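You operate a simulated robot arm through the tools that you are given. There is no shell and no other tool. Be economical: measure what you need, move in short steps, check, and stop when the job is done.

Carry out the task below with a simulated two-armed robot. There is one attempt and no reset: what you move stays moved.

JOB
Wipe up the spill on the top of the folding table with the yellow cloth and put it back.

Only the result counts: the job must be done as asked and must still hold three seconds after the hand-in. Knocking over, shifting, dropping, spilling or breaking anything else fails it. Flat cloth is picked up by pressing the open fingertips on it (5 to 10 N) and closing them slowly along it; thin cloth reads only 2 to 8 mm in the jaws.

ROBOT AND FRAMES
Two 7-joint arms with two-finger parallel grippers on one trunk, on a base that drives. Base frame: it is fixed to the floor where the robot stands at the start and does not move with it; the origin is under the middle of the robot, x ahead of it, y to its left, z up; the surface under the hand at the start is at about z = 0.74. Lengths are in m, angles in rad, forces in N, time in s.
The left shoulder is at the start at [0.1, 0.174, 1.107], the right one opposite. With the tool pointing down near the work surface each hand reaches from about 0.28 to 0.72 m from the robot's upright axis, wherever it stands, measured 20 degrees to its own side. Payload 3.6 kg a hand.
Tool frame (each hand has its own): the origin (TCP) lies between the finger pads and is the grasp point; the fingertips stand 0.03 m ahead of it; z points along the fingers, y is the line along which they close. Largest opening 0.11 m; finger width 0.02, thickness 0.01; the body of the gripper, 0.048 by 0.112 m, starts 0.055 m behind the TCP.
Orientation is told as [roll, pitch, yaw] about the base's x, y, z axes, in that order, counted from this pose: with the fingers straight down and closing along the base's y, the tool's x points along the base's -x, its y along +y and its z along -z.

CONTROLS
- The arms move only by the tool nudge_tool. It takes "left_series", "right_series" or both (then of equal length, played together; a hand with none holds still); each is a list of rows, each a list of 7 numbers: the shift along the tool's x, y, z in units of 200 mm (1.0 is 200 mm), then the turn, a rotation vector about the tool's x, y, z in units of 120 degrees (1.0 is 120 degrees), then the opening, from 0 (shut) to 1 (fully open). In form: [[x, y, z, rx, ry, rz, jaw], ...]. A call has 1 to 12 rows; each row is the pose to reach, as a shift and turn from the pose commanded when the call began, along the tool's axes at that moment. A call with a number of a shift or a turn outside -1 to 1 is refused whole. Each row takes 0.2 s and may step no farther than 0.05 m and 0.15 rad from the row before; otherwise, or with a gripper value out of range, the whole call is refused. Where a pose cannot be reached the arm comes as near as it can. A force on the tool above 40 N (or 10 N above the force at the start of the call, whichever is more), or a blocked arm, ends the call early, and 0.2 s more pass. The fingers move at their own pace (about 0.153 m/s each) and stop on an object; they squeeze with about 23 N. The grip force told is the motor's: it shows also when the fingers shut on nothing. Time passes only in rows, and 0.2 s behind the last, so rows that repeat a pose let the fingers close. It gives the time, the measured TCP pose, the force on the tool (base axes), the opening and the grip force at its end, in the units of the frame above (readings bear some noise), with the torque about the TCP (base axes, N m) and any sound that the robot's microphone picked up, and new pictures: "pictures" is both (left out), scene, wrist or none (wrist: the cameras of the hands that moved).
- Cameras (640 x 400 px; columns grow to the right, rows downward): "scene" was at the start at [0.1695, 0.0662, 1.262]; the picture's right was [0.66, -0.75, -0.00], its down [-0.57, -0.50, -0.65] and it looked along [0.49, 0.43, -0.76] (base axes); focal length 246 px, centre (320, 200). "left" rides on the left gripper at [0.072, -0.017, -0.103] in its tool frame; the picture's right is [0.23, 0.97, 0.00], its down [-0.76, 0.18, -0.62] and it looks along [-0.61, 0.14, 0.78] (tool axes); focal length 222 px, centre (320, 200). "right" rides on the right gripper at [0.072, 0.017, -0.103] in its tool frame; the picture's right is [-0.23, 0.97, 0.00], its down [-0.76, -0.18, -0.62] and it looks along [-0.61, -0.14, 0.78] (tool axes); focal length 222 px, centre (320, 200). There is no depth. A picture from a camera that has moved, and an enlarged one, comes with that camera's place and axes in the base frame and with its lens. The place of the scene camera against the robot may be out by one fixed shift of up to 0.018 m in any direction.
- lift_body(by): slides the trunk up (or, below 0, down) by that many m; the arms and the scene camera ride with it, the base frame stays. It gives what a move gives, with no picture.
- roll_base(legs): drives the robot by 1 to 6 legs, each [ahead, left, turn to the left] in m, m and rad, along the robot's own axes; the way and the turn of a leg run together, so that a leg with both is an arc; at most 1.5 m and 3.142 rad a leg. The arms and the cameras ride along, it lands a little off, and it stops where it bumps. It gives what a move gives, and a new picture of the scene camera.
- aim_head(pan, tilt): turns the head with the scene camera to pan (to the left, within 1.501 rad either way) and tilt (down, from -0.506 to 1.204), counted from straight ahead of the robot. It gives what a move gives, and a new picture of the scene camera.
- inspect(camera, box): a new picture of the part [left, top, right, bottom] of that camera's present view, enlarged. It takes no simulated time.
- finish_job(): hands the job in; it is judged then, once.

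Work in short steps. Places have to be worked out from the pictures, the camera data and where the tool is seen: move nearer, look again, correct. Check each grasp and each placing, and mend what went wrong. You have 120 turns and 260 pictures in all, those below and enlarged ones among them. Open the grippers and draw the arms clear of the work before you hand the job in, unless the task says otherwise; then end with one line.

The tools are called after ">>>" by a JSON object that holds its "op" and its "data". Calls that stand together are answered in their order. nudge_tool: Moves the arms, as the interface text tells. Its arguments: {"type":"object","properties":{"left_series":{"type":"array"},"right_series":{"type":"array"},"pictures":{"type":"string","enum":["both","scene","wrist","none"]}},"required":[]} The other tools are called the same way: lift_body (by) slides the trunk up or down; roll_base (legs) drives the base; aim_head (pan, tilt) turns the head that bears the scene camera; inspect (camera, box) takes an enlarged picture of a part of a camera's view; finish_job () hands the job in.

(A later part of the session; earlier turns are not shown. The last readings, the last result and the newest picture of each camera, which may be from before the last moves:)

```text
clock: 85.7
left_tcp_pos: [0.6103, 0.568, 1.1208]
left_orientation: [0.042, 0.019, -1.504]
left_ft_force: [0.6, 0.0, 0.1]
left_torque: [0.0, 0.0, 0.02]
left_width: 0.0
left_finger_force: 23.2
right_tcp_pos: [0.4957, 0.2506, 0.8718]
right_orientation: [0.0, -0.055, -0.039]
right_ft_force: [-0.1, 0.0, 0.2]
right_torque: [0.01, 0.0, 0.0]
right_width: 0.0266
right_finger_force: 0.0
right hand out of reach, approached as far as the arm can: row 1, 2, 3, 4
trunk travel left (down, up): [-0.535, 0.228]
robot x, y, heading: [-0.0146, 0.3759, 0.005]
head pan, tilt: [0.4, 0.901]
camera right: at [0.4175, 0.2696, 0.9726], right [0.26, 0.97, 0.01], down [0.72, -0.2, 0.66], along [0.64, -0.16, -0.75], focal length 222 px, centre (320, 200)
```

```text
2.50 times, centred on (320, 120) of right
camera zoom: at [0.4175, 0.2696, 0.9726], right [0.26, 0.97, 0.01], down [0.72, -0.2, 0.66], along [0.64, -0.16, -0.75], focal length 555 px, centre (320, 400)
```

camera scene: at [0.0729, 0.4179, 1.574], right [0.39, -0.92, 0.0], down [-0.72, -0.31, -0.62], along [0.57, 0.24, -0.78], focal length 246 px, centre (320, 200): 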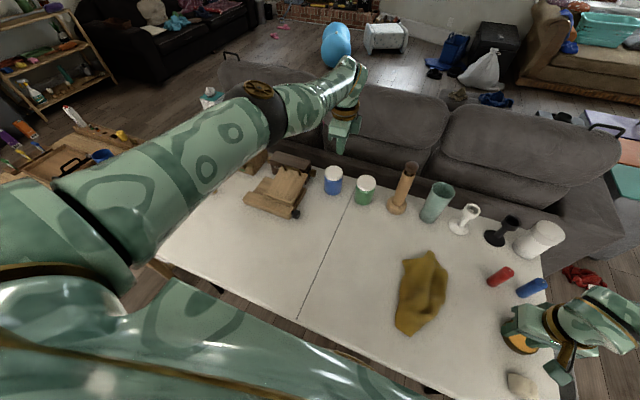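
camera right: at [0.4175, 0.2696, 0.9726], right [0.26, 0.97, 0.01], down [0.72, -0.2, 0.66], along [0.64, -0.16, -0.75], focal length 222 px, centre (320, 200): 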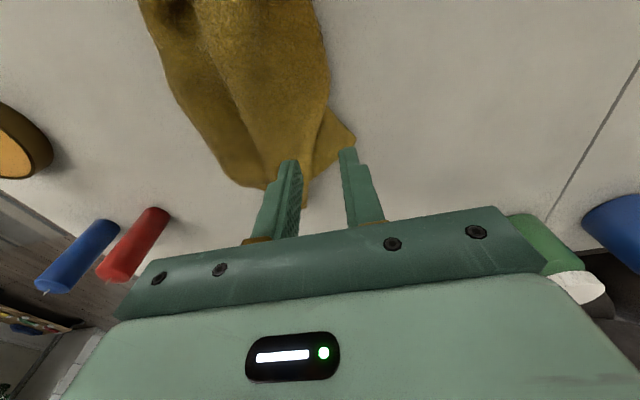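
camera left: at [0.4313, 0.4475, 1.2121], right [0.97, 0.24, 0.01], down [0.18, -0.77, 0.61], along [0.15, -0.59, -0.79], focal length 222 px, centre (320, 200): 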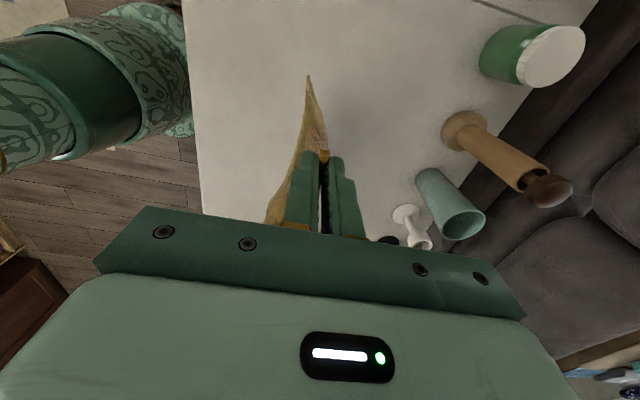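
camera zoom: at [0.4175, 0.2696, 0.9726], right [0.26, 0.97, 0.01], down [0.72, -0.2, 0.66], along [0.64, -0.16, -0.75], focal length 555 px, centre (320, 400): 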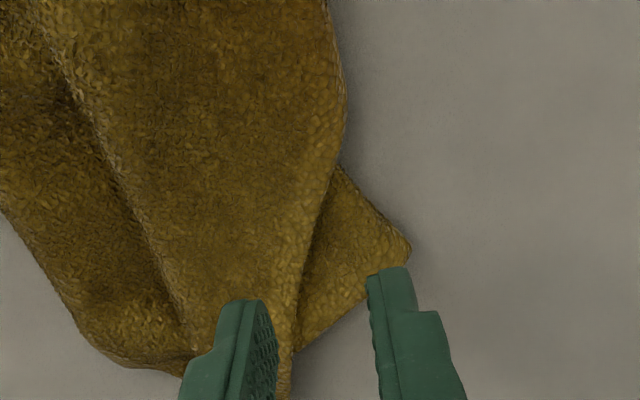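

It's out of reach because the trunk is too high. I'll raise the right hand first, then lower the trunk 0.22 m.

>>> {"op": "nudge_tool", "data": {"right_series": [[0, 0, -0.2, 0, 0, 0, 0.24], [0, 0, -0.4, 0, 0, 0, 0.24], [0, 0, -0.6, 0, 0, 0, 0.24], [0, 0, -0.8, 0, 0, 0, 0.24], [0, 0, -1.0, 0, 0, 0, 0.24]], "left_series": [[0.1, -0.1, 0, 0, 0, 0, 0.24], [0.2, -0.2, 0, 0, 0, 0, 0.24], [0.2, -0.35, 0, 0, 0, 0, 0.24], [0.2, -0.5, 0, 0, 0, 0, 0.24], [0.2, -0.6, 0, 0, 0, 0, 0.24]], "pictures": "none"}}

>>> {"op": "lift_body", "data": {"by": -0.2}}

>>> {"op": "inspect", "data": {"camera": "scene", "box": [0, 0, 640, 400]}}

```text
clock: 86.9
left_tcp_pos: [0.6052, 0.5976, 1.0937]
left_orientation: [0.041, 0.02, -1.502]
left_ft_force: [0.6, 0.0, -0.1]
left_torque: [0.01, -0.01, 0.01]
left_width: 0.0265
left_finger_force: 0.0
left hand out of reach, approached as far as the arm can: row 1, 2, 3, 4, 5
right_tcp_pos: [0.4852, 0.2451, 1.0719]
right_orientation: [0.001, -0.056, -0.036]
right_ft_force: [-1.2, 0.1, 1.3]
right_torque: [-0.01, -0.02, -0.01]
right_width: 0.0264
right_finger_force: 0.2
trunk travel left (down, up): [-0.535, 0.228]
robot x, y, heading: [-0.0133, 0.3757, 0.001]
head pan, tilt: [0.4, 0.901]
```

```text
clock: 89.0
left_tcp_pos: [0.607, 0.5939, 0.8371]
left_orientation: [-0.061, 0.025, -1.505]
left_ft_force: [-0.5, -0.1, 0.5]
left_torque: [0.03, -0.01, 0.03]
left_width: 0.0264
left_finger_force: 0.1
right_tcp_pos: [0.4896, 0.2444, 0.8709]
right_orientation: [0.001, -0.056, -0.037]
right_ft_force: [-0.3, -0.5, -0.3]
right_torque: [0.03, -0.03, 0.0]
right_width: 0.0265
right_finger_force: 0.1
trunk travel left (down, up): [-0.335, 0.428]
robot x, y, heading: [-0.011, 0.3751, -0.001]
head pan, tilt: [0.4, 0.901]
```

```text
1.00 times, centred on (320, 200) of scene (not enlarged: the box is as wide or as high as the picture)
camera zoom: at [0.1199, 0.4194, 1.3724], right [0.39, -0.92, 0.0], down [-0.72, -0.31, -0.62], along [0.57, 0.24, -0.78], focal length 246 px, centre (320, 200)
```

zoom: 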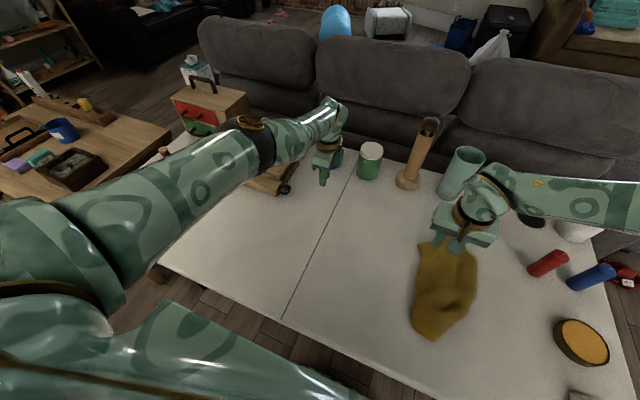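

Now I'm moving the left hand up and away from the jars, and bringing the right hand down to the corner.

>>> {"op": "nudge_tool", "data": {"left_series": [[0, -0.1, -0.15, 0, 0, 0, 0.24], [0, -0.2, -0.3, 0, 0, 0, 0.24], [0, -0.3, -0.4, 0, 0, 0, 0.24], [0, -0.4, -0.5, 0, 0, 0, 0.24], [0, -0.4, -0.5, 0, 0, 0, 0.24]], "right_series": [[-0.1, 0.03, 0.0, 0, 0, 0, 0.24], [-0.21, 0.06, 0.05, 0, 0, 0, 0.24], [-0.21, 0.06, 0.2, 0, 0, 0, 0.24], [-0.21, 0.06, 0.35, 0, 0, 0, 0.24], [-0.21, 0.06, 0.43, 0, 0, 0, 0.24]], "pictures": "scene"}}

>>> {"op": "inspect", "data": {"camera": "right", "box": [200, 40, 440, 200]}}

```text
clock: 90.2
left_tcp_pos: [0.6296, 0.5837, 0.9234]
left_orientation: [-0.06, 0.025, -1.504]
left_ft_force: [0.3, 0.1, -0.1]
left_torque: [0.02, 0.02, 0.0]
left_width: 0.0262
left_finger_force: 0.1
left hand out of reach, approached as far as the arm can: row 1, 2, 3, 4, 5
right_tcp_pos: [0.5372, 0.2539, 0.7866]
right_orientation: [-0.001, -0.056, -0.035]
right_ft_force: [-0.6, -0.8, -0.5]
right_torque: [-0.06, 0.02, 0.03]
right_width: 0.0264
right_finger_force: 0.0
trunk travel left (down, up): [-0.335, 0.428]
robot x, y, heading: [-0.0102, 0.375, 0.002]
head pan, tilt: [0.4, 0.901]
camera scene: at [0.1207, 0.4196, 1.3722], right [0.39, -0.92, 0.0], down [-0.72, -0.31, -0.62], along [0.57, 0.24, -0.78], focal length 246 px, centre (320, 200)
```

scene: 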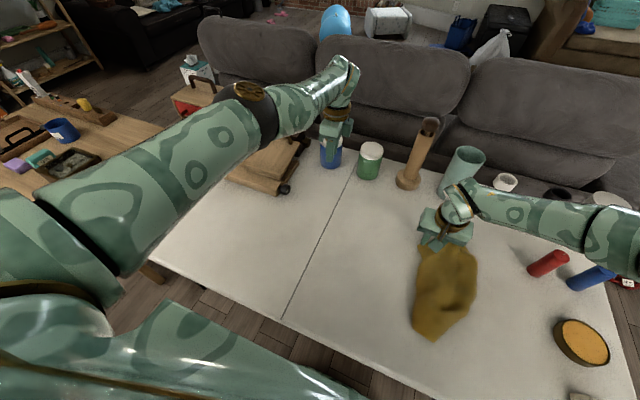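

```text
2.50 times, centred on (320, 120) of right
camera zoom: at [0.4602, 0.2721, 0.8874], right [0.26, 0.97, 0.01], down [0.72, -0.2, 0.66], along [0.64, -0.16, -0.75], focal length 555 px, centre (320, 400)
```

zoom: 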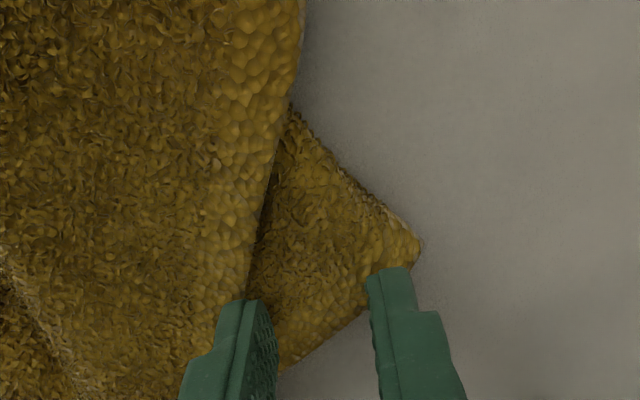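

The fingers straddle the exposed corner. I'll narrow the opening slightly and press.

>>> {"op": "nudge_tool", "data": {"right_series": [[0.01, 0.017, 0.03, 0, 0, 0, 0.2], [0.01, 0.017, 0.055, 0, 0, 0, 0.2], [0.01, 0.017, 0.065, 0, 0, 0, 0.2]], "pictures": "none"}}

```text
clock: 91.0
left_tcp_pos: [0.628, 0.5827, 0.9237]
left_orientation: [-0.06, 0.026, -1.505]
left_ft_force: [0.4, -0.3, -0.5]
left_torque: [-0.01, 0.01, -0.01]
left_width: 0.0263
left_finger_force: 0.0
right_tcp_pos: [0.5356, 0.2573, 0.7762]
right_orientation: [0.0, -0.058, -0.037]
right_ft_force: [1.8, -1.9, 12.4]
right_torque: [-0.06, 0.0, 0.0]
right_width: 0.0217
right_finger_force: 0.0
trunk travel left (down, up): [-0.335, 0.428]
robot x, y, heading: [-0.0117, 0.3735, 0.003]
head pan, tilt: [0.4, 0.901]
```

12 N contact. Closing slowly.

>>> {"op": "nudge_tool", "data": {"right_series": [[0, 0, -0.003, 0, 0, 0, 0.17], [0, 0, -0.003, 0, 0, 0, 0.14], [0, 0, -0.003, 0, 0, 0, 0.11], [0, 0, -0.003, 0, 0, 0, 0.08], [0, 0, -0.003, 0, 0, 0, 0.05], [0, 0, -0.003, 0, 0, 0, 0.02], [0, 0, -0.003, 0, 0, 0, 0], [0, 0, -0.003, 0, 0, 0, 0]], "pictures": "none"}}

>>> {"op": "inspect", "data": {"camera": "right", "box": [200, 40, 440, 200]}}

```text
clock: 92.8
left_tcp_pos: [0.6285, 0.5827, 0.9227]
left_orientation: [-0.058, 0.026, -1.504]
left_ft_force: [-0.1, 0.3, 0.1]
left_torque: [0.0, 0.01, 0.0]
left_width: 0.0262
left_finger_force: 0.1
right_tcp_pos: [0.5349, 0.2567, 0.7753]
right_orientation: [0.0, -0.058, -0.037]
right_ft_force: [1.1, 0.9, 15.6]
right_torque: [-0.06, 0.06, -0.04]
right_width: 0.0041
right_finger_force: 23.0
trunk travel left (down, up): [-0.335, 0.428]
robot x, y, heading: [-0.0109, 0.3739, -0.001]
head pan, tilt: [0.4, 0.901]
```

```text
2.50 times, centred on (320, 120) of right
camera zoom: at [0.4571, 0.2765, 0.8759], right [0.26, 0.97, 0.01], down [0.72, -0.2, 0.67], along [0.64, -0.16, -0.75], focal length 555 px, centre (320, 400)
```

zoom: 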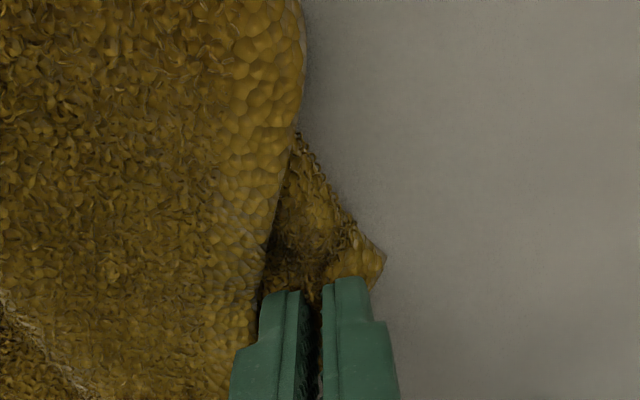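

A single corner is pinched, 4 mm thick. Lifting it fully to let the cloth unroll.

>>> {"op": "nudge_tool", "data": {"right_series": [[0, 0, -0.2, 0, 0, 0, 0], [0, 0, -0.4, 0, 0, 0, 0], [0, 0, -0.6, 0, 0, 0, 0], [0, 0, -0.8, 0, 0, 0, 0], [0, 0, -1.0, 0, 0, 0, 0]], "pictures": "none"}}

>>> {"op": "lift_body", "data": {"by": 0.18}}

>>> {"op": "inspect", "data": {"camera": "scene", "box": [300, 100, 600, 300]}}

>>> {"op": "inspect", "data": {"camera": "right", "box": [100, 0, 540, 240]}}

```text
clock: 94.0
left_tcp_pos: [0.6281, 0.5843, 0.9236]
left_orientation: [-0.061, 0.026, -1.504]
left_ft_force: [-0.4, -0.7, 0.5]
left_torque: [-0.02, -0.04, 0.0]
left_width: 0.0264
left_finger_force: 0.0
right_tcp_pos: [0.526, 0.2577, 0.9741]
right_orientation: [0.0, -0.056, -0.034]
right_ft_force: [0.5, -0.7, 0.8]
right_torque: [-0.01, -0.01, 0.01]
right_width: 0.0043
right_finger_force: 23.2
trunk travel left (down, up): [-0.335, 0.428]
robot x, y, heading: [-0.015, 0.3747, -0.001]
head pan, tilt: [0.4, 0.901]
```

```text
clock: 96.0
left_tcp_pos: [0.6218, 0.5805, 1.1585]
left_orientation: [0.032, 0.021, -1.503]
left_ft_force: [0.6, -1.1, -1.1]
left_torque: [-0.01, 0.02, -0.03]
left_width: 0.0263
left_finger_force: 0.0
right_tcp_pos: [0.5252, 0.2572, 1.1541]
right_orientation: [0.0, -0.054, -0.037]
right_ft_force: [-0.3, -0.5, -0.4]
right_torque: [0.01, -0.04, 0.02]
right_width: 0.0041
right_finger_force: 23.3
trunk travel left (down, up): [-0.515, 0.248]
robot x, y, heading: [-0.0136, 0.3717, -0.001]
head pan, tilt: [0.4, 0.901]
```

```text
2.00 times, centred on (450, 200) of scene
camera zoom: at [0.0767, 0.4192, 1.5537], right [0.39, -0.92, 0.0], down [-0.72, -0.31, -0.62], along [0.57, 0.24, -0.78], focal length 491 px, centre (60, 200)
```

zoom: 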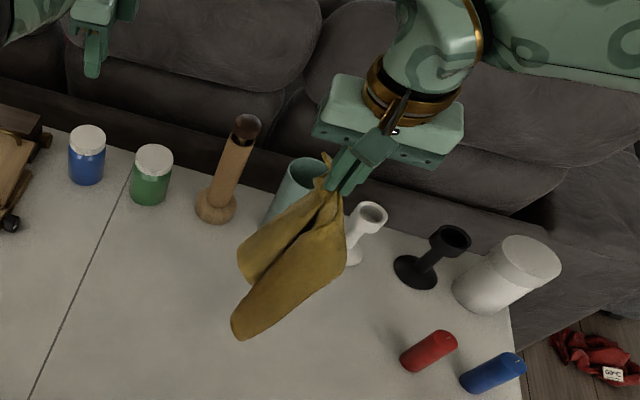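

```text
1.45 times, centred on (320, 120) of right
camera zoom: at [0.4473, 0.2771, 1.2548], right [0.26, 0.97, 0.01], down [0.72, -0.2, 0.66], along [0.64, -0.16, -0.75], focal length 323 px, centre (320, 316)
```

zoom: 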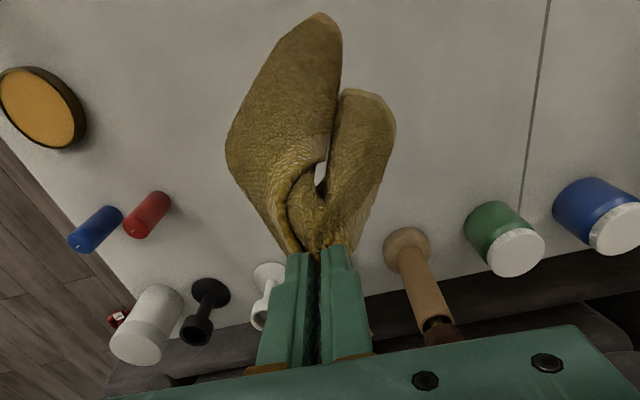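

Next I'm lowering it partway while moving back, so the lower part rests on the table and the side wings settle.

>>> {"op": "nudge_tool", "data": {"right_series": [[0, 0, 0.15, 0, 0, 0, 0], [0.02, 0, 0.3, 0, 0, 0, 0], [0.1, 0, 0.42, 0, 0, 0, 0], [0.25, 0, 0.52, 0, 0, 0, 0], [0.42, 0, 0.62, 0, 0, 0, 0], [0.58, 0, 0.74, 0, 0, 0, 0], [0.73, 0, 0.88, 0, 0, 0, 0]], "pictures": "wrist"}}

>>> {"op": "inspect", "data": {"camera": "scene", "box": [340, 170, 560, 350]}}

```text
clock: 97.6
left_tcp_pos: [0.6202, 0.5803, 1.1596]
left_orientation: [0.033, 0.023, -1.503]
left_ft_force: [-0.6, -0.4, 0.1]
left_torque: [-0.01, 0.01, 0.05]
left_width: 0.0263
left_finger_force: 0.1
right_tcp_pos: [0.3894, 0.2659, 0.9707]
right_orientation: [-0.003, -0.056, -0.038]
right_ft_force: [0.1, 0.2, -0.1]
right_torque: [-0.03, -0.02, 0.0]
right_width: 0.0039
right_finger_force: 23.0
trunk travel left (down, up): [-0.515, 0.248]
robot x, y, heading: [-0.0117, 0.377, 0.006]
head pan, tilt: [0.4, 0.901]
camera right: at [0.311, 0.2841, 1.071], right [0.26, 0.97, 0.01], down [0.72, -0.2, 0.66], along [0.64, -0.16, -0.75], focal length 222 px, centre (320, 200)
```

right: 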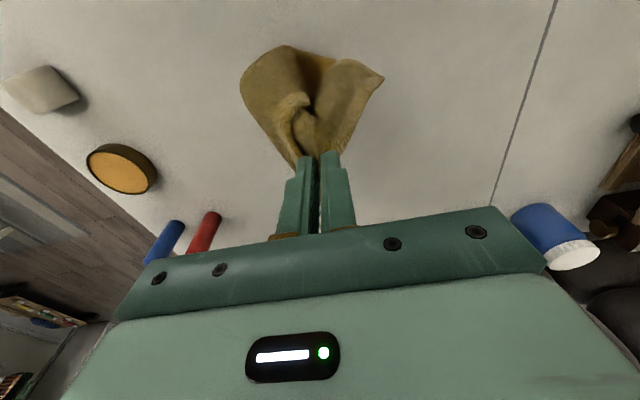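

```text
2.22 times, centred on (450, 260) of scene
camera zoom: at [0.0762, 0.4192, 1.5539], right [0.39, -0.92, 0.0], down [-0.72, -0.31, -0.62], along [0.57, 0.24, -0.78], focal length 546 px, centre (31, 67)
```

zoom: 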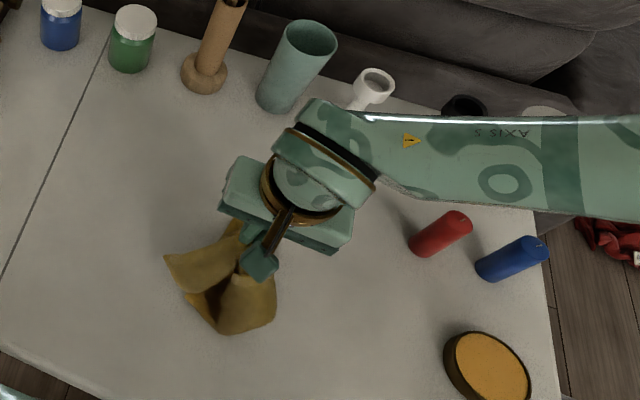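

A wing corner sticks out clearly to the left. I'll lower straight down until it rests on the table.

>>> {"op": "nudge_tool", "data": {"right_series": [[0, -0.05, 0.12, 0, 0, 0, 0], [-0.05, -0.12, 0.24, 0, 0, 0, 0], [-0.1, -0.2, 0.36, 0, 0, 0, 0], [-0.15, -0.28, 0.45, 0, 0, 0, 0], [-0.15, -0.36, 0.52, 0, 0, 0, 0]], "pictures": "wrist"}}

>>> {"op": "inspect", "data": {"camera": "scene", "box": [340, 170, 560, 350]}}

```text
clock: 98.8
left_tcp_pos: [0.6214, 0.5809, 1.1592]
left_orientation: [0.033, 0.021, -1.502]
left_ft_force: [0.1, 0.1, -0.2]
left_torque: [-0.01, -0.01, 0.02]
left_width: 0.0265
left_finger_force: 0.0
right_tcp_pos: [0.4212, 0.1884, 0.8678]
right_orientation: [0.0, -0.055, -0.036]
right_ft_force: [-0.1, -0.7, -0.2]
right_torque: [0.01, 0.0, 0.02]
right_width: 0.0039
right_finger_force: 22.8
trunk travel left (down, up): [-0.515, 0.248]
robot x, y, heading: [-0.0127, 0.3738, 0.004]
head pan, tilt: [0.4, 0.901]
camera right: at [0.3437, 0.2078, 0.9686], right [0.26, 0.97, 0.01], down [0.72, -0.2, 0.66], along [0.64, -0.16, -0.75], focal length 222 px, centre (320, 200)
```

right: 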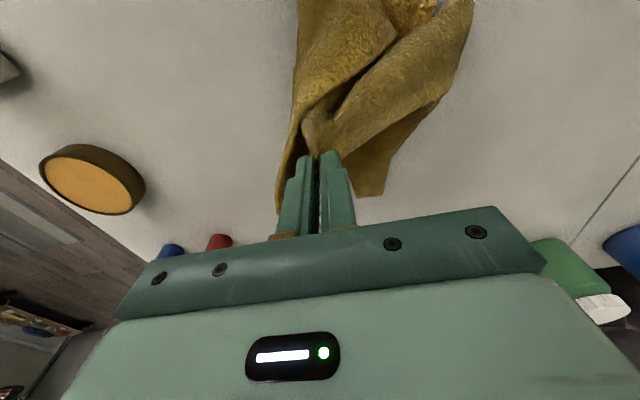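

```text
2.22 times, centred on (450, 260) of scene
camera zoom: at [0.0763, 0.4187, 1.5539], right [0.39, -0.92, 0.0], down [-0.72, -0.31, -0.62], along [0.57, 0.24, -0.78], focal length 546 px, centre (31, 67)
```

zoom: 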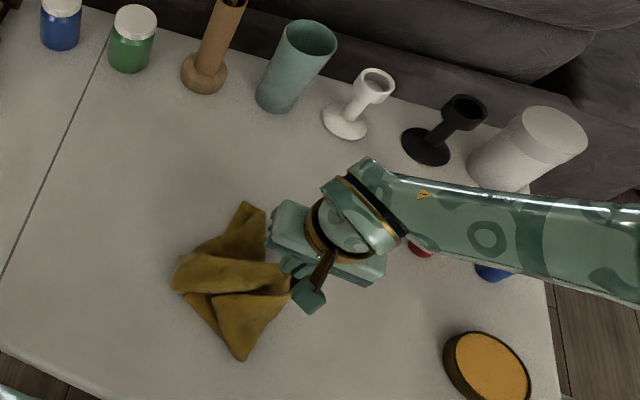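

Very useful: the held corner K is to the right. The other corners show at the far side (0.55, 0.24), the near side (0.32, 0.21) and the left. I'll lay K down with a pull toward -y and release it.

>>> {"op": "nudge_tool", "data": {"right_series": [[0, -0.12, 0.1, 0, 0, 0, 0], [0, -0.22, 0.22, 0, 0, 0, 0], [0, -0.32, 0.32, 0, 0, 0, 0], [0, -0.4, 0.41, 0, 0, 0, 0], [0, -0.43, 0.43, 0, 0, 0, 0], [0, -0.43, 0.43, 0, 0, 0, 0.15], [0, -0.43, 0.43, 0, 0, 0, 0.3], [0, -0.43, 0.3, 0, 0, 0, 0.3], [0, -0.43, 0.1, 0, 0, 0, 0.3], [0, -0.5, -0.1, 0, 0, 0, 0.3], [0.1, -0.6, -0.3, 0, 0, 0, 0.3], [0.2, -0.75, -0.4, 0, 0, 0, 0.3]], "pictures": "none"}}

>>> {"op": "inspect", "data": {"camera": "scene", "box": [360, 210, 500, 340]}}

```text
clock: 101.4
left_tcp_pos: [0.6206, 0.5803, 1.1597]
left_orientation: [0.035, 0.022, -1.503]
left_ft_force: [-0.2, 0.0, 0.0]
left_torque: [-0.01, 0.03, 0.0]
left_width: 0.0265
left_finger_force: 0.0
right_tcp_pos: [0.3722, 0.0402, 0.9471]
right_orientation: [0.002, -0.056, -0.036]
right_ft_force: [0.6, -0.3, 0.2]
right_torque: [0.0, -0.02, -0.01]
right_width: 0.0329
right_finger_force: 0.0
trunk travel left (down, up): [-0.515, 0.248]
robot x, y, heading: [-0.0114, 0.375, 0.003]
head pan, tilt: [0.4, 0.901]
```

```text
3.08 times, centred on (430, 275) of scene
camera zoom: at [0.0751, 0.418, 1.5539], right [0.39, -0.92, 0.0], down [-0.72, -0.31, -0.62], along [0.57, 0.24, -0.78], focal length 756 px, centre (-18, -31)
```

zoom: 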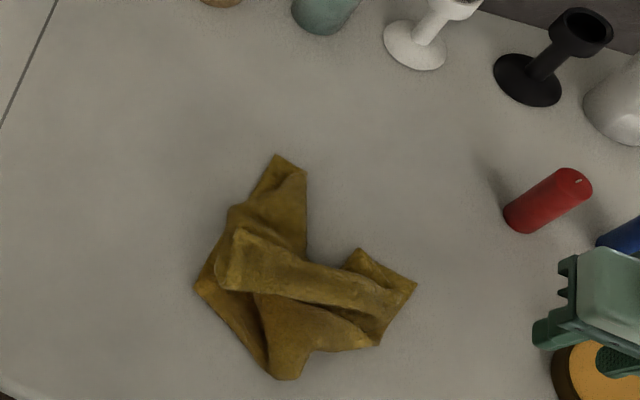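

Now all four corners are readable: K at right (0.457, 0.087), B1 far (0.549, 0.227), B2 near and L left. Plan: take B1 with the left hand and K with the right, spread them and drag toward +x, which flattens the sheet into place. First I'm raising and retracting both hands before lowering the trunk.

>>> {"op": "nudge_tool", "data": {"left_series": [[0, -0.15, 0, 0, 0, 0, 0.3], [0, -0.3, 0, 0, 0, 0, 0.3], [0, -0.45, 0, 0, 0, 0, 0.3], [0, -0.6, 0, 0, 0, 0, 0.3], [0, -0.75, 0, 0, 0, 0, 0.3], [0, -0.75, 0, 0, 0, 0, 0.3]], "right_series": [[0, -0.1, -0.15, 0, 0, 0, 0.3], [0, -0.1, -0.3, 0, 0, 0, 0.3], [0, -0.1, -0.5, 0, 0, 0, 0.3], [0, -0.1, -0.7, 0, 0, 0, 0.3], [0, -0.1, -0.9, 0, 0, 0, 0.3], [0, -0.1, -1.0, 0, 0, 0, 0.3]], "pictures": "none"}}

>>> {"op": "lift_body", "data": {"by": -0.2}}

>>> {"op": "roll_base", "data": {"legs": [[-0.12, 0, 0], [0, -0.28, 0]]}}

```text
clock: 102.8
left_tcp_pos: [0.489, 0.5867, 1.1426]
left_orientation: [0.039, 0.025, -1.5]
left_ft_force: [0.2, 0.4, -0.3]
left_torque: [-0.02, -0.02, 0.01]
left_width: 0.0329
left_finger_force: 0.0
left hand out of reach, approached as far as the arm can: row 5, 6
right_tcp_pos: [0.3609, 0.0201, 1.147]
right_orientation: [0.001, -0.055, -0.039]
right_ft_force: [-0.2, -0.6, 0.2]
right_torque: [-0.01, -0.05, -0.02]
right_width: 0.0331
right_finger_force: 0.0
trunk travel left (down, up): [-0.515, 0.248]
robot x, y, heading: [-0.0135, 0.3746, -0.002]
head pan, tilt: [0.4, 0.901]
```

```text
clock: 105.0
left_tcp_pos: [0.4952, 0.5887, 0.889]
left_orientation: [-0.072, 0.033, -1.503]
left_ft_force: [-0.5, -0.4, 0.6]
left_torque: [0.01, 0.0, 0.01]
left_width: 0.0331
left_finger_force: 0.1
right_tcp_pos: [0.3591, 0.0212, 0.9465]
right_orientation: [0.002, -0.057, -0.033]
right_ft_force: [-0.3, 0.2, 0.6]
right_torque: [-0.01, 0.02, -0.02]
right_width: 0.033
right_finger_force: 0.0
trunk travel left (down, up): [-0.315, 0.448]
robot x, y, heading: [-0.0131, 0.3759, 0.009]
head pan, tilt: [0.4, 0.901]
```

```text
clock: 107.8
left_tcp_pos: [0.3751, 0.3033, 0.8899]
left_orientation: [-0.072, 0.035, -1.506]
left_ft_force: [0.3, -0.3, -0.1]
left_torque: [0.03, 0.0, -0.02]
left_width: 0.0329
left_finger_force: 0.2
right_tcp_pos: [0.2373, -0.2628, 0.9464]
right_orientation: [0.001, -0.055, -0.038]
right_ft_force: [-0.3, -1.0, 0.3]
right_torque: [0.01, -0.02, 0.0]
right_width: 0.0332
right_finger_force: 0.1
trunk travel left (down, up): [-0.315, 0.448]
robot x, y, heading: [-0.1328, 0.0906, 0.001]
head pan, tilt: [0.4, 0.901]
camera scene: at [0.0061, 0.1356, 1.352], right [0.39, -0.92, 0.0], down [-0.72, -0.3, -0.62], along [0.57, 0.24, -0.78], focal length 246 px, centre (320, 200)
```

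scene: 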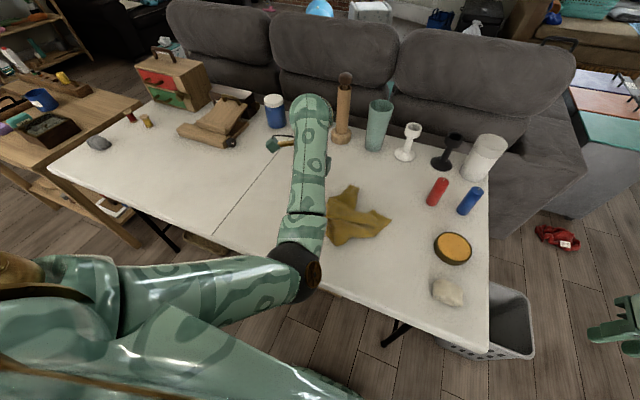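

The spill area looks clean. Now the left hand goes above B1, watching its reach.

>>> {"op": "nudge_tool", "data": {"left_series": [[-0.08, 0.15, 0, 0, 0, 0, 0.25], [-0.16, 0.3, 0, 0, 0, 0, 0.25], [-0.24, 0.45, 0, 0, 0, 0, 0.25], [-0.32, 0.6, 0, 0, 0, 0, 0.25], [-0.38, 0.68, 0, 0, 0, 0, 0.25], [-0.38, 0.68, 0.1, 0, 0, 0, 0.25]], "pictures": "both"}}

```text
clock: 109.2
left_tcp_pos: [0.4996, 0.2332, 0.876]
left_orientation: [-0.073, 0.034, -1.507]
left_ft_force: [-0.4, 0.2, 1.2]
left_torque: [0.01, -0.05, 0.02]
left_width: 0.0274
left_finger_force: 0.0
left hand out of reach, approached as far as the arm can: row 5, 6
right_tcp_pos: [0.238, -0.2615, 0.9451]
right_orientation: [0.001, -0.054, -0.04]
right_ft_force: [-0.3, 0.0, -0.6]
right_torque: [-0.02, -0.03, -0.01]
right_width: 0.0328
right_finger_force: 0.1
trunk travel left (down, up): [-0.315, 0.448]
robot x, y, heading: [-0.1352, 0.0903, -0.002]
head pan, tilt: [0.4, 0.901]
camera scene: at [0.0064, 0.1369, 1.3519], right [0.39, -0.92, 0.0], down [-0.72, -0.3, -0.62], along [0.57, 0.24, -0.78], focal length 246 px, centre (320, 200)
camera left: at [0.485, 0.3011, 0.9811], right [0.95, 0.29, -0.06], down [0.27, -0.77, 0.58], along [0.12, -0.57, -0.81], focal length 222 px, centre (320, 200)
```

scene: 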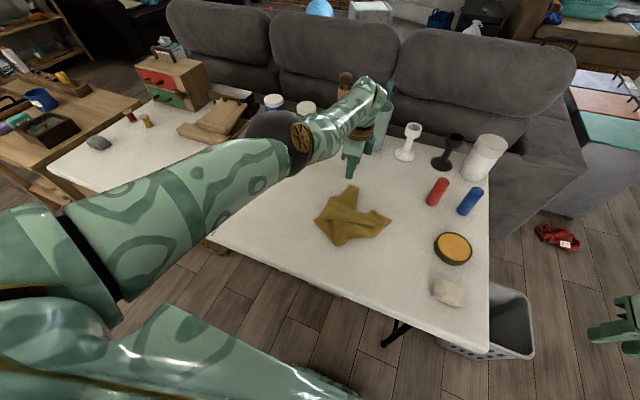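
left: 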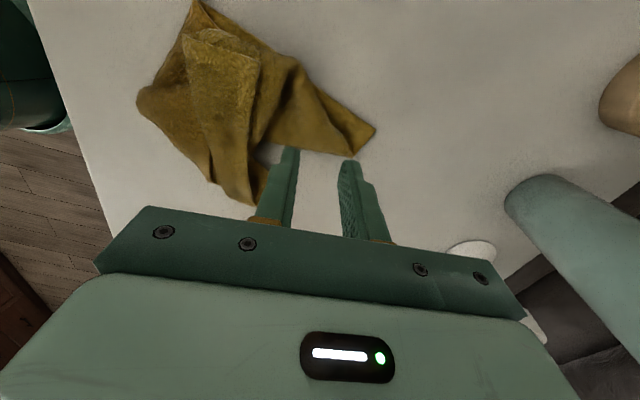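

B1's end lies between (0.548, 0.243) and (0.542, 0.203), so I'll pinch around (0.528, 0.222). Lowering the left hand there.

>>> {"op": "nudge_tool", "data": {"left_series": [[-0.03, 0.07, 0.1, 0, 0, 0, 0.27], [-0.065, 0.14, 0.2, 0, 0, 0, 0.27], [-0.065, 0.14, 0.32, 0, 0, 0, 0.27], [-0.065, 0.14, 0.4, 0, 0, 0, 0.27]], "pictures": "wrist"}}

```text
clock: 110.2
left_tcp_pos: [0.4864, 0.2124, 0.8415]
left_orientation: [-0.071, 0.033, -1.506]
left_ft_force: [0.4, 0.0, 0.5]
left_torque: [0.02, -0.02, 0.02]
left_width: 0.0297
left_finger_force: 0.0
left hand out of reach, approached as far as the arm can: row 1, 2, 3, 4
right_tcp_pos: [0.237, -0.2623, 0.945]
right_orientation: [-0.001, -0.056, -0.04]
right_ft_force: [0.0, 0.2, 0.5]
right_torque: [0.0, 0.0, -0.01]
right_width: 0.0331
right_finger_force: 0.1
trunk travel left (down, up): [-0.315, 0.448]
robot x, y, heading: [-0.1357, 0.0935, -0.002]
head pan, tilt: [0.4, 0.901]
camera left: at [0.4712, 0.2808, 0.9461], right [0.95, 0.29, -0.06], down [0.27, -0.77, 0.58], along [0.12, -0.57, -0.81], focal length 222 px, centre (320, 200)
```

left: 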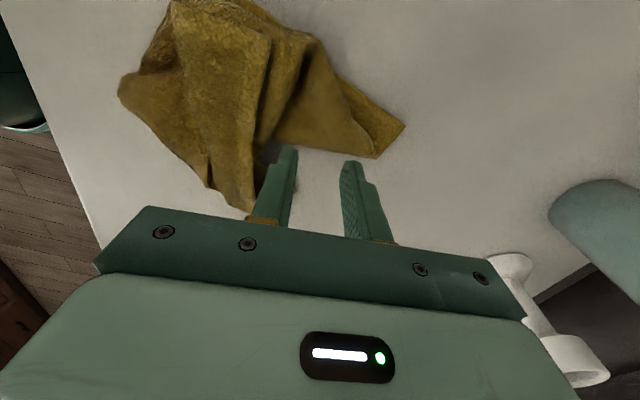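

It's at the edge of its reach. I'll lift slightly, lower the trunk by 0.09 m and drive forward 0.09 m.

>>> {"op": "nudge_tool", "data": {"left_series": [[0, -0.1, -0.2, 0, 0, 0, 0.27], [0, -0.2, -0.4, 0, 0, 0, 0.27], [0, -0.3, -0.6, 0, 0, 0, 0.27], [0, -0.3, -0.7, 0, 0, 0, 0.27]], "pictures": "none"}}

>>> {"op": "lift_body", "data": {"by": -0.09}}

>>> {"op": "roll_base", "data": {"legs": [[0.09, 0, 0]]}}

```text
clock: 111.2
left_tcp_pos: [0.4558, 0.2041, 0.974]
left_orientation: [-0.074, 0.033, -1.506]
left_ft_force: [-0.8, 0.2, -0.5]
left_torque: [-0.01, -0.02, -0.02]
left_width: 0.0297
left_finger_force: 0.0
left hand out of reach, approached as far as the arm can: row 3, 4
right_tcp_pos: [0.2367, -0.261, 0.9455]
right_orientation: [0.001, -0.056, -0.04]
right_ft_force: [0.2, -0.6, 0.5]
right_torque: [0.01, 0.0, -0.02]
right_width: 0.033
right_finger_force: 0.0
trunk travel left (down, up): [-0.315, 0.448]
robot x, y, heading: [-0.1326, 0.0919, 0.003]
head pan, tilt: [0.4, 0.901]
```

```text
clock: 112.5
left_tcp_pos: [0.4663, 0.2037, 0.8406]
left_orientation: [-0.154, 0.04, -1.511]
left_ft_force: [0.3, 0.0, 1.1]
left_torque: [-0.05, 0.01, -0.04]
left_width: 0.0298
left_finger_force: 0.0
right_tcp_pos: [0.2377, -0.2617, 0.8574]
right_orientation: [0.0, -0.055, -0.039]
right_ft_force: [-0.3, -1.2, 0.4]
right_torque: [-0.01, 0.04, 0.04]
right_width: 0.0331
right_finger_force: 0.1
trunk travel left (down, up): [-0.225, 0.538]
robot x, y, heading: [-0.1326, 0.0923, 0.002]
head pan, tilt: [0.4, 0.901]
```

```text
clock: 113.6
left_tcp_pos: [0.558, 0.2057, 0.8384]
left_orientation: [-0.157, 0.039, -1.506]
left_ft_force: [-0.5, -0.4, 0.1]
left_torque: [-0.01, -0.01, 0.01]
left_width: 0.0297
left_finger_force: 0.0
right_tcp_pos: [0.3298, -0.2598, 0.8558]
right_orientation: [0.0, -0.055, -0.036]
right_ft_force: [0.2, 0.5, 0.3]
right_torque: [0.02, 0.03, 0.0]
right_width: 0.0331
right_finger_force: 0.1
trunk travel left (down, up): [-0.225, 0.538]
robot x, y, heading: [-0.0427, 0.0892, 0.004]
head pan, tilt: [0.4, 0.901]
camera scene: at [0.1388, 0.1374, 1.2592], right [0.39, -0.92, 0.0], down [-0.72, -0.31, -0.62], along [0.57, 0.24, -0.78], focal length 246 px, centre (320, 200)
```

scene: 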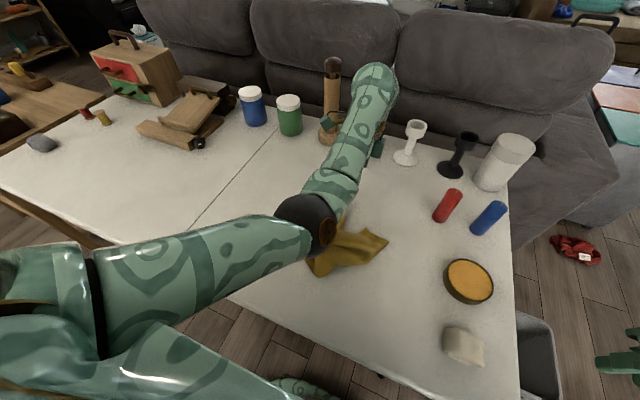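

Trunk moves have tilted the left tool about 0.16 rad. I'll straighten it while aligning over B1.

>>> {"op": "nudge_tool", "data": {"left_series": [[0.04, -0.07, 0, 0, 0.04, 0, 0.27], [0.08, -0.15, 0, 0, 0.075, 0, 0.27], [0.08, -0.15, 0, 0, 0.075, 0, 0.27]], "pictures": "wrist"}}

```text
clock: 114.4
left_tcp_pos: [0.5482, 0.2226, 0.8284]
left_orientation: [-0.157, 0.197, -1.532]
left_ft_force: [-1.5, 0.1, 0.6]
left_torque: [0.0, -0.01, 0.0]
left_width: 0.0297
left_finger_force: 0.0
left hand out of reach, approached as far as the arm can: row 1, 2, 3
right_tcp_pos: [0.3284, -0.2599, 0.8554]
right_orientation: [0.001, -0.056, -0.037]
right_ft_force: [0.9, 0.1, -0.3]
right_torque: [0.01, 0.01, 0.02]
right_width: 0.0331
right_finger_force: 0.0
trunk travel left (down, up): [-0.225, 0.538]
robot x, y, heading: [-0.0441, 0.0908, 0.004]
head pan, tilt: [0.4, 0.901]
camera left: at [0.5449, 0.2729, 0.9448], right [0.95, 0.29, -0.11], down [0.31, -0.85, 0.43], along [0.03, -0.44, -0.9], focal length 222 px, centre (320, 200)
```

left: 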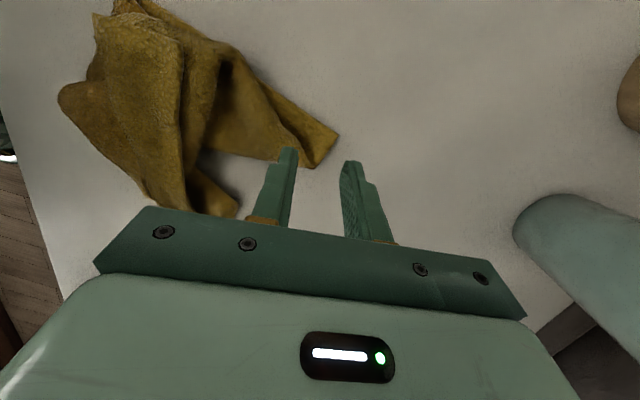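

That was the wrong axis: roll maps to -x of the tool. Correcting both tilts now.

>>> {"op": "nudge_tool", "data": {"left_series": [[0, 0, 0, -0.03, -0.035, 0, 0.27], [0, 0, 0, -0.055, -0.07, 0, 0.27], [0, 0, 0, -0.075, -0.094, 0, 0.27], [0, 0, 0, -0.075, -0.094, 0, 0.27]], "pictures": "wrist"}}

```text
clock: 115.4
left_tcp_pos: [0.5489, 0.2224, 0.8302]
left_orientation: [0.001, -0.001, -1.516]
left_ft_force: [1.2, -1.4, -0.5]
left_torque: [-0.01, 0.01, -0.03]
left_width: 0.0298
left_finger_force: 0.0
right_tcp_pos: [0.3286, -0.2596, 0.8553]
right_orientation: [0.001, -0.056, -0.035]
right_ft_force: [-0.5, 0.5, 0.1]
right_torque: [0.01, 0.02, 0.02]
right_width: 0.0332
right_finger_force: 0.1
trunk travel left (down, up): [-0.225, 0.538]
robot x, y, heading: [-0.0469, 0.0938, 0.003]
head pan, tilt: [0.4, 0.901]
camera left: at [0.5264, 0.2939, 0.9317], right [0.96, 0.28, 0.0], down [0.22, -0.75, 0.63], along [0.18, -0.6, -0.78], focal length 222 px, centre (320, 200)
```

left: 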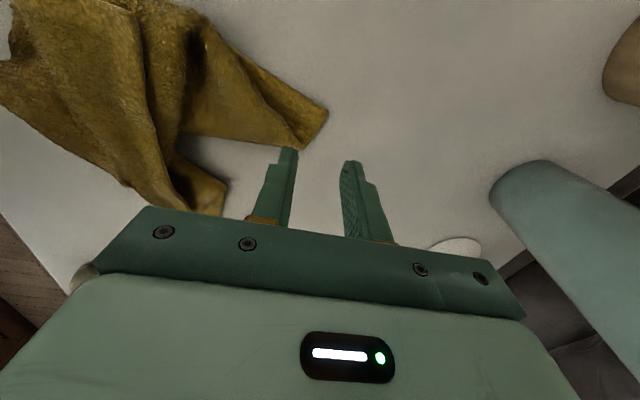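

Vertical and in reach. I'm lowering onto B1 at (0.528, 0.222).

>>> {"op": "nudge_tool", "data": {"left_series": [[0, -0.1, 0.05, 0, 0, 0, 0.25], [0, -0.1, 0.15, 0, 0, 0, 0.25], [0, -0.1, 0.24, 0, 0, 0, 0.25], [0, -0.1, 0.24, 0, 0, 0, 0.25]], "pictures": "none"}}

>>> {"op": "inspect", "data": {"camera": "left", "box": [200, 40, 440, 200]}}

```text
clock: 116.4
left_tcp_pos: [0.5284, 0.2209, 0.7805]
left_orientation: [0.0, -0.001, -1.515]
left_ft_force: [-0.1, -0.2, 0.8]
left_torque: [-0.02, 0.0, 0.0]
left_width: 0.0281
left_finger_force: 0.3
right_tcp_pos: [0.3281, -0.2621, 0.8556]
right_orientation: [0.001, -0.056, -0.036]
right_ft_force: [0.8, -0.1, -0.4]
right_torque: [0.02, -0.02, 0.0]
right_width: 0.0331
right_finger_force: 0.0
trunk travel left (down, up): [-0.225, 0.538]
robot x, y, heading: [-0.0395, 0.0931, -0.0]
head pan, tilt: [0.4, 0.901]
```

```text
2.50 times, centred on (320, 120) of left
camera zoom: at [0.5066, 0.2925, 0.8837], right [0.96, 0.28, 0.0], down [0.22, -0.75, 0.62], along [0.18, -0.6, -0.78], focal length 555 px, centre (320, 400)
```

zoom: 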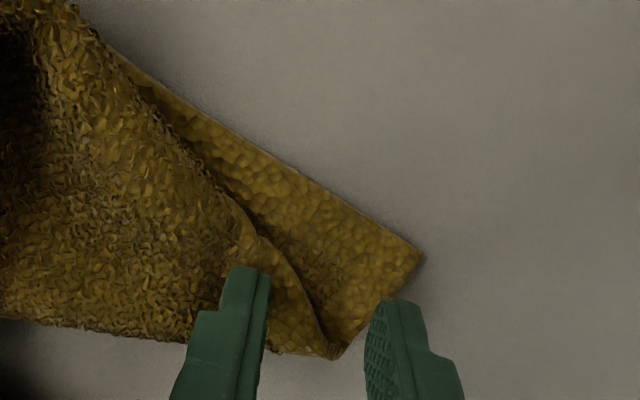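

The true corner is at (0.55, 0.239), with a single layer exposed around (0.529, 0.232). I'll shift there, narrow the opening, and press.

>>> {"op": "nudge_tool", "data": {"left_series": [[0.057, 0.005, 0, 0, 0, 0, 0.2], [0.057, 0.005, 0.02, 0, 0, 0, 0.2], [0.057, 0.005, 0.035, 0, 0, 0, 0.2]], "pictures": "none"}}

>>> {"op": "inspect", "data": {"camera": "left", "box": [200, 40, 440, 200]}}

```text
clock: 117.2
left_tcp_pos: [0.5289, 0.232, 0.7751]
left_orientation: [0.001, -0.002, -1.515]
left_ft_force: [-1.0, 0.3, 7.4]
left_torque: [0.0, 0.15, 0.02]
left_width: 0.0223
left_finger_force: 0.4
right_tcp_pos: [0.3277, -0.2611, 0.8568]
right_orientation: [0.0, -0.055, -0.036]
right_ft_force: [0.4, 0.0, 0.4]
right_torque: [-0.02, 0.0, 0.0]
right_width: 0.0328
right_finger_force: 0.0
trunk travel left (down, up): [-0.225, 0.538]
robot x, y, heading: [-0.0443, 0.0935, 0.003]
head pan, tilt: [0.4, 0.901]
```

```text
2.50 times, centred on (320, 120) of left
camera zoom: at [0.5067, 0.304, 0.8778], right [0.96, 0.28, 0.0], down [0.22, -0.75, 0.62], along [0.18, -0.6, -0.78], focal length 555 px, centre (320, 400)
```

zoom: 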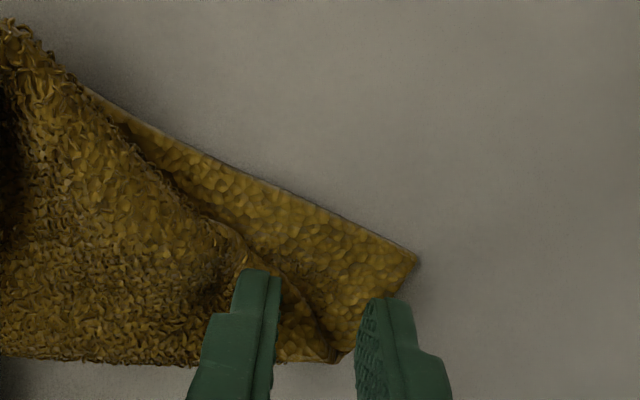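

The inner finger is sitting on the upper layer. I'll lift, shift a few mm toward the corner, and press again.

>>> {"op": "nudge_tool", "data": {"left_series": [[0, 0, -0.04, 0, 0, 0, 0.18], [0.03, 0.03, -0.04, 0, 0, 0, 0.18], [0.03, 0.03, -0.01, 0, 0, 0, 0.18], [0.03, 0.03, 0.008, 0, 0, 0, 0.18]], "pictures": "none"}}

>>> {"op": "inspect", "data": {"camera": "left", "box": [200, 40, 440, 200]}}

```text
clock: 118.2
left_tcp_pos: [0.5332, 0.2396, 0.7747]
left_orientation: [0.005, -0.002, -1.515]
left_ft_force: [0.9, 0.7, 11.9]
left_torque: [0.01, 0.18, -0.02]
left_width: 0.0196
left_finger_force: 0.1
right_tcp_pos: [0.3268, -0.2598, 0.8567]
right_orientation: [0.0, -0.057, -0.037]
right_ft_force: [0.2, -0.2, -0.3]
right_torque: [0.0, -0.01, -0.02]
right_width: 0.0331
right_finger_force: 0.0
trunk travel left (down, up): [-0.225, 0.538]
robot x, y, heading: [-0.0448, 0.0924, 0.001]
head pan, tilt: [0.4, 0.901]
```

```text
2.50 times, centred on (320, 120) of left
camera zoom: at [0.5115, 0.3103, 0.8771], right [0.96, 0.28, 0.0], down [0.22, -0.75, 0.63], along [0.18, -0.6, -0.78], focal length 555 px, centre (320, 400)
```

zoom: 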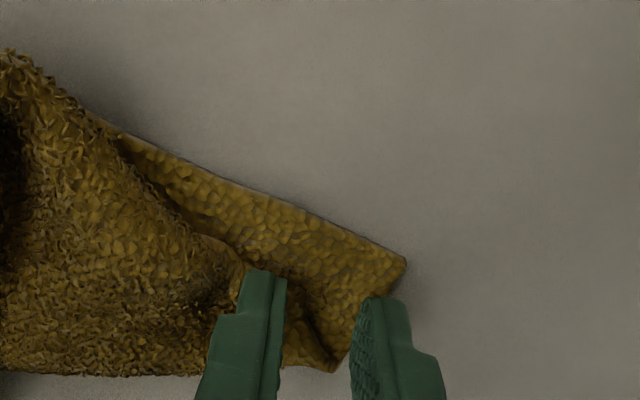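

The cloth had shifted a little, and the corner is now near (0.551, 0.255). I'll lift higher and step closer to the corner.

>>> {"op": "nudge_tool", "data": {"left_series": [[0, 0, -0.1, 0, 0, 0, 0.18], [0.05, 0.02, -0.1, 0, 0, 0, 0.18], [0.05, 0.02, -0.03, 0, 0, 0, 0.18], [0.05, 0.02, 0.002, 0, 0, 0, 0.18]], "pictures": "none"}}

>>> {"op": "inspect", "data": {"camera": "left", "box": [200, 40, 440, 200]}}

```text
clock: 119.2
left_tcp_pos: [0.5368, 0.2491, 0.7733]
left_orientation: [0.004, -0.002, -1.516]
left_ft_force: [-0.7, 0.7, 13.7]
left_torque: [-0.05, 0.23, -0.02]
left_width: 0.0196
left_finger_force: 0.1
right_tcp_pos: [0.3285, -0.2603, 0.8556]
right_orientation: [0.0, -0.058, -0.037]
right_ft_force: [0.5, -0.5, 0.6]
right_torque: [0.0, 0.03, 0.03]
right_width: 0.0331
right_finger_force: 0.1
trunk travel left (down, up): [-0.225, 0.538]
robot x, y, heading: [-0.0461, 0.0921, 0.008]
head pan, tilt: [0.4, 0.901]
```

```text
2.50 times, centred on (320, 120) of left
camera zoom: at [0.5147, 0.3203, 0.8758], right [0.96, 0.28, 0.01], down [0.22, -0.75, 0.63], along [0.18, -0.6, -0.78], focal length 555 px, centre (320, 400)
```

zoom: 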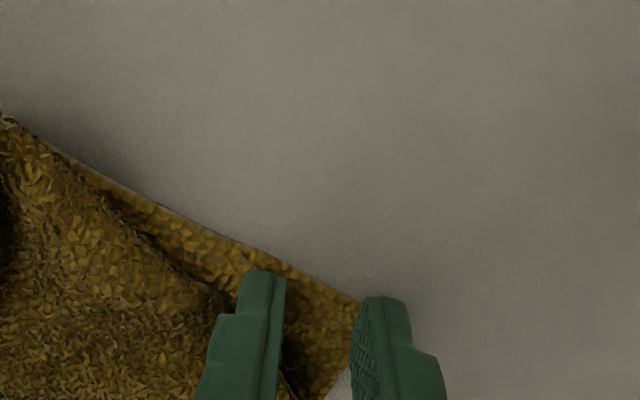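

The outer finger is just past the edge, so I'll shift 6 mm inward and press again.

>>> {"op": "nudge_tool", "data": {"left_series": [[0, 0, -0.1, 0, 0, 0, 0.18], [-0.01, -0.035, -0.1, 0, 0, 0, 0.18], [-0.01, -0.035, -0.03, 0, 0, 0, 0.18], [-0.01, -0.035, 0.0, 0, 0, 0, 0.18], [-0.01, -0.035, 0.0, 0, 0, 0, 0.14], [-0.01, -0.035, 0.0, 0, 0, 0, 0.1], [-0.01, -0.035, 0.0, 0, 0, 0, 0.06], [-0.01, -0.035, 0.0, 0, 0, 0, 0.02], [-0.01, -0.035, 0.0, 0, 0, 0, 0], [-0.01, -0.035, 0.0, 0, 0, 0, 0]], "pictures": "none"}}

>>> {"op": "inspect", "data": {"camera": "left", "box": [200, 40, 440, 200]}}

```text
clock: 121.4
left_tcp_pos: [0.5279, 0.247, 0.7734]
left_orientation: [0.006, -0.002, -1.515]
left_ft_force: [1.6, 0.7, 29.3]
left_torque: [-0.22, 0.17, 0.0]
left_width: 0.0003
left_finger_force: 22.8
right_tcp_pos: [0.3263, -0.2611, 0.8569]
right_orientation: [0.001, -0.059, -0.038]
right_ft_force: [-0.2, -0.8, -0.2]
right_torque: [-0.02, 0.03, 0.01]
right_width: 0.033
right_finger_force: 0.0
trunk travel left (down, up): [-0.225, 0.538]
robot x, y, heading: [-0.046, 0.0962, 0.001]
head pan, tilt: [0.4, 0.901]
```

```text
2.50 times, centred on (320, 120) of left
camera zoom: at [0.5067, 0.3181, 0.8762], right [0.96, 0.28, 0.0], down [0.22, -0.75, 0.63], along [0.18, -0.6, -0.78], focal length 555 px, centre (320, 400)
```

zoom: 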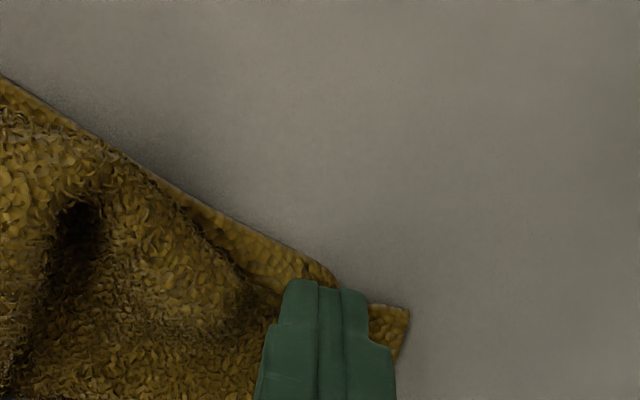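

That pinch missed. I'll reopen wider (28 mm), centre it on (0.530, 0.240), and press more lightly.

>>> {"op": "nudge_tool", "data": {"left_series": [[0, 0, -0.1, 0, 0, 0, 0.1], [-0.03, 0.01, -0.12, 0, 0, 0, 0.26], [-0.03, 0.01, -0.12, 0, 0, 0, 0.26], [-0.03, 0.01, -0.05, 0, 0, 0, 0.26], [-0.03, 0.01, -0.01, 0, 0, 0, 0.26]], "pictures": "none"}}

>>> {"op": "inspect", "data": {"camera": "left", "box": [200, 40, 440, 200]}}

```text
clock: 122.6
left_tcp_pos: [0.5325, 0.2408, 0.7767]
left_orientation: [0.005, -0.002, -1.515]
left_ft_force: [0.9, 0.4, 12.2]
left_torque: [-0.03, 0.25, 0.01]
left_width: 0.028
left_finger_force: 0.1
right_tcp_pos: [0.3278, -0.2605, 0.8575]
right_orientation: [0.0, -0.058, -0.036]
right_ft_force: [-0.1, -0.2, 0.4]
right_torque: [0.01, -0.02, 0.0]
right_width: 0.0329
right_finger_force: 0.0
trunk travel left (down, up): [-0.225, 0.538]
robot x, y, heading: [-0.0442, 0.0918, 0.004]
head pan, tilt: [0.4, 0.901]
```

```text
2.50 times, centred on (320, 120) of left
camera zoom: at [0.5098, 0.312, 0.8783], right [0.96, 0.28, 0.01], down [0.22, -0.75, 0.63], along [0.18, -0.6, -0.78], focal length 555 px, centre (320, 400)
```

zoom: 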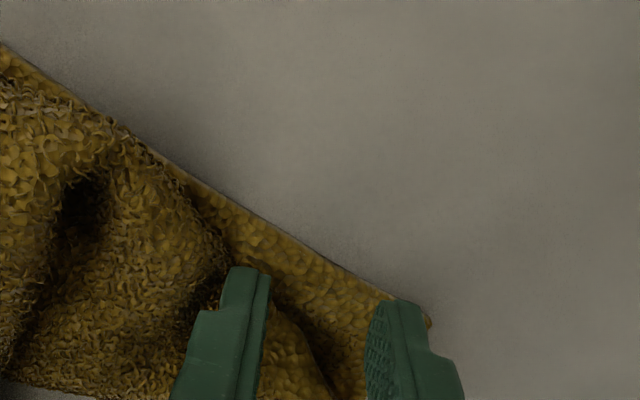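

The load is all on the inner finger, standing on the upper layer. The single-layer strip runs along the edge, so I'm moving to (0.531, 0.252) where both fingers fit on it.

>>> {"op": "nudge_tool", "data": {"left_series": [[0, 0, -0.1, 0, 0, 0, 0.24], [0.057, -0.005, -0.1, 0, 0, 0, 0.24], [0.057, -0.005, -0.03, 0, 0, 0, 0.24], [0.057, -0.005, 0.005, 0, 0, 0, 0.24], [0.057, -0.005, 0.01, 0, 0, 0, 0.24]], "pictures": "none"}}

>>> {"op": "inspect", "data": {"camera": "left", "box": [200, 40, 440, 200]}}

```text
clock: 123.8
left_tcp_pos: [0.5306, 0.2506, 0.7756]
left_orientation: [0.008, -0.002, -1.514]
left_ft_force: [3.1, 0.8, 24.3]
left_torque: [-0.2, 0.44, 0.05]
left_width: 0.025
left_finger_force: 0.0
right_tcp_pos: [0.3268, -0.2603, 0.857]
right_orientation: [0.003, -0.057, -0.036]
right_ft_force: [-0.1, -0.7, 0.3]
right_torque: [0.0, 0.0, 0.02]
right_width: 0.0329
right_finger_force: 0.1
trunk travel left (down, up): [-0.225, 0.538]
robot x, y, heading: [-0.0405, 0.0955, 0.002]
head pan, tilt: [0.4, 0.901]
```

```text
2.50 times, centred on (320, 120) of left
camera zoom: at [0.5084, 0.3229, 0.8769], right [0.96, 0.28, 0.01], down [0.21, -0.75, 0.63], along [0.18, -0.6, -0.78], focal length 555 px, centre (320, 400)
```

zoom: 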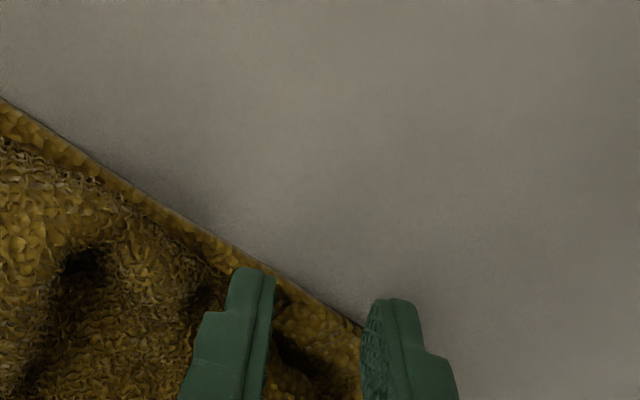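

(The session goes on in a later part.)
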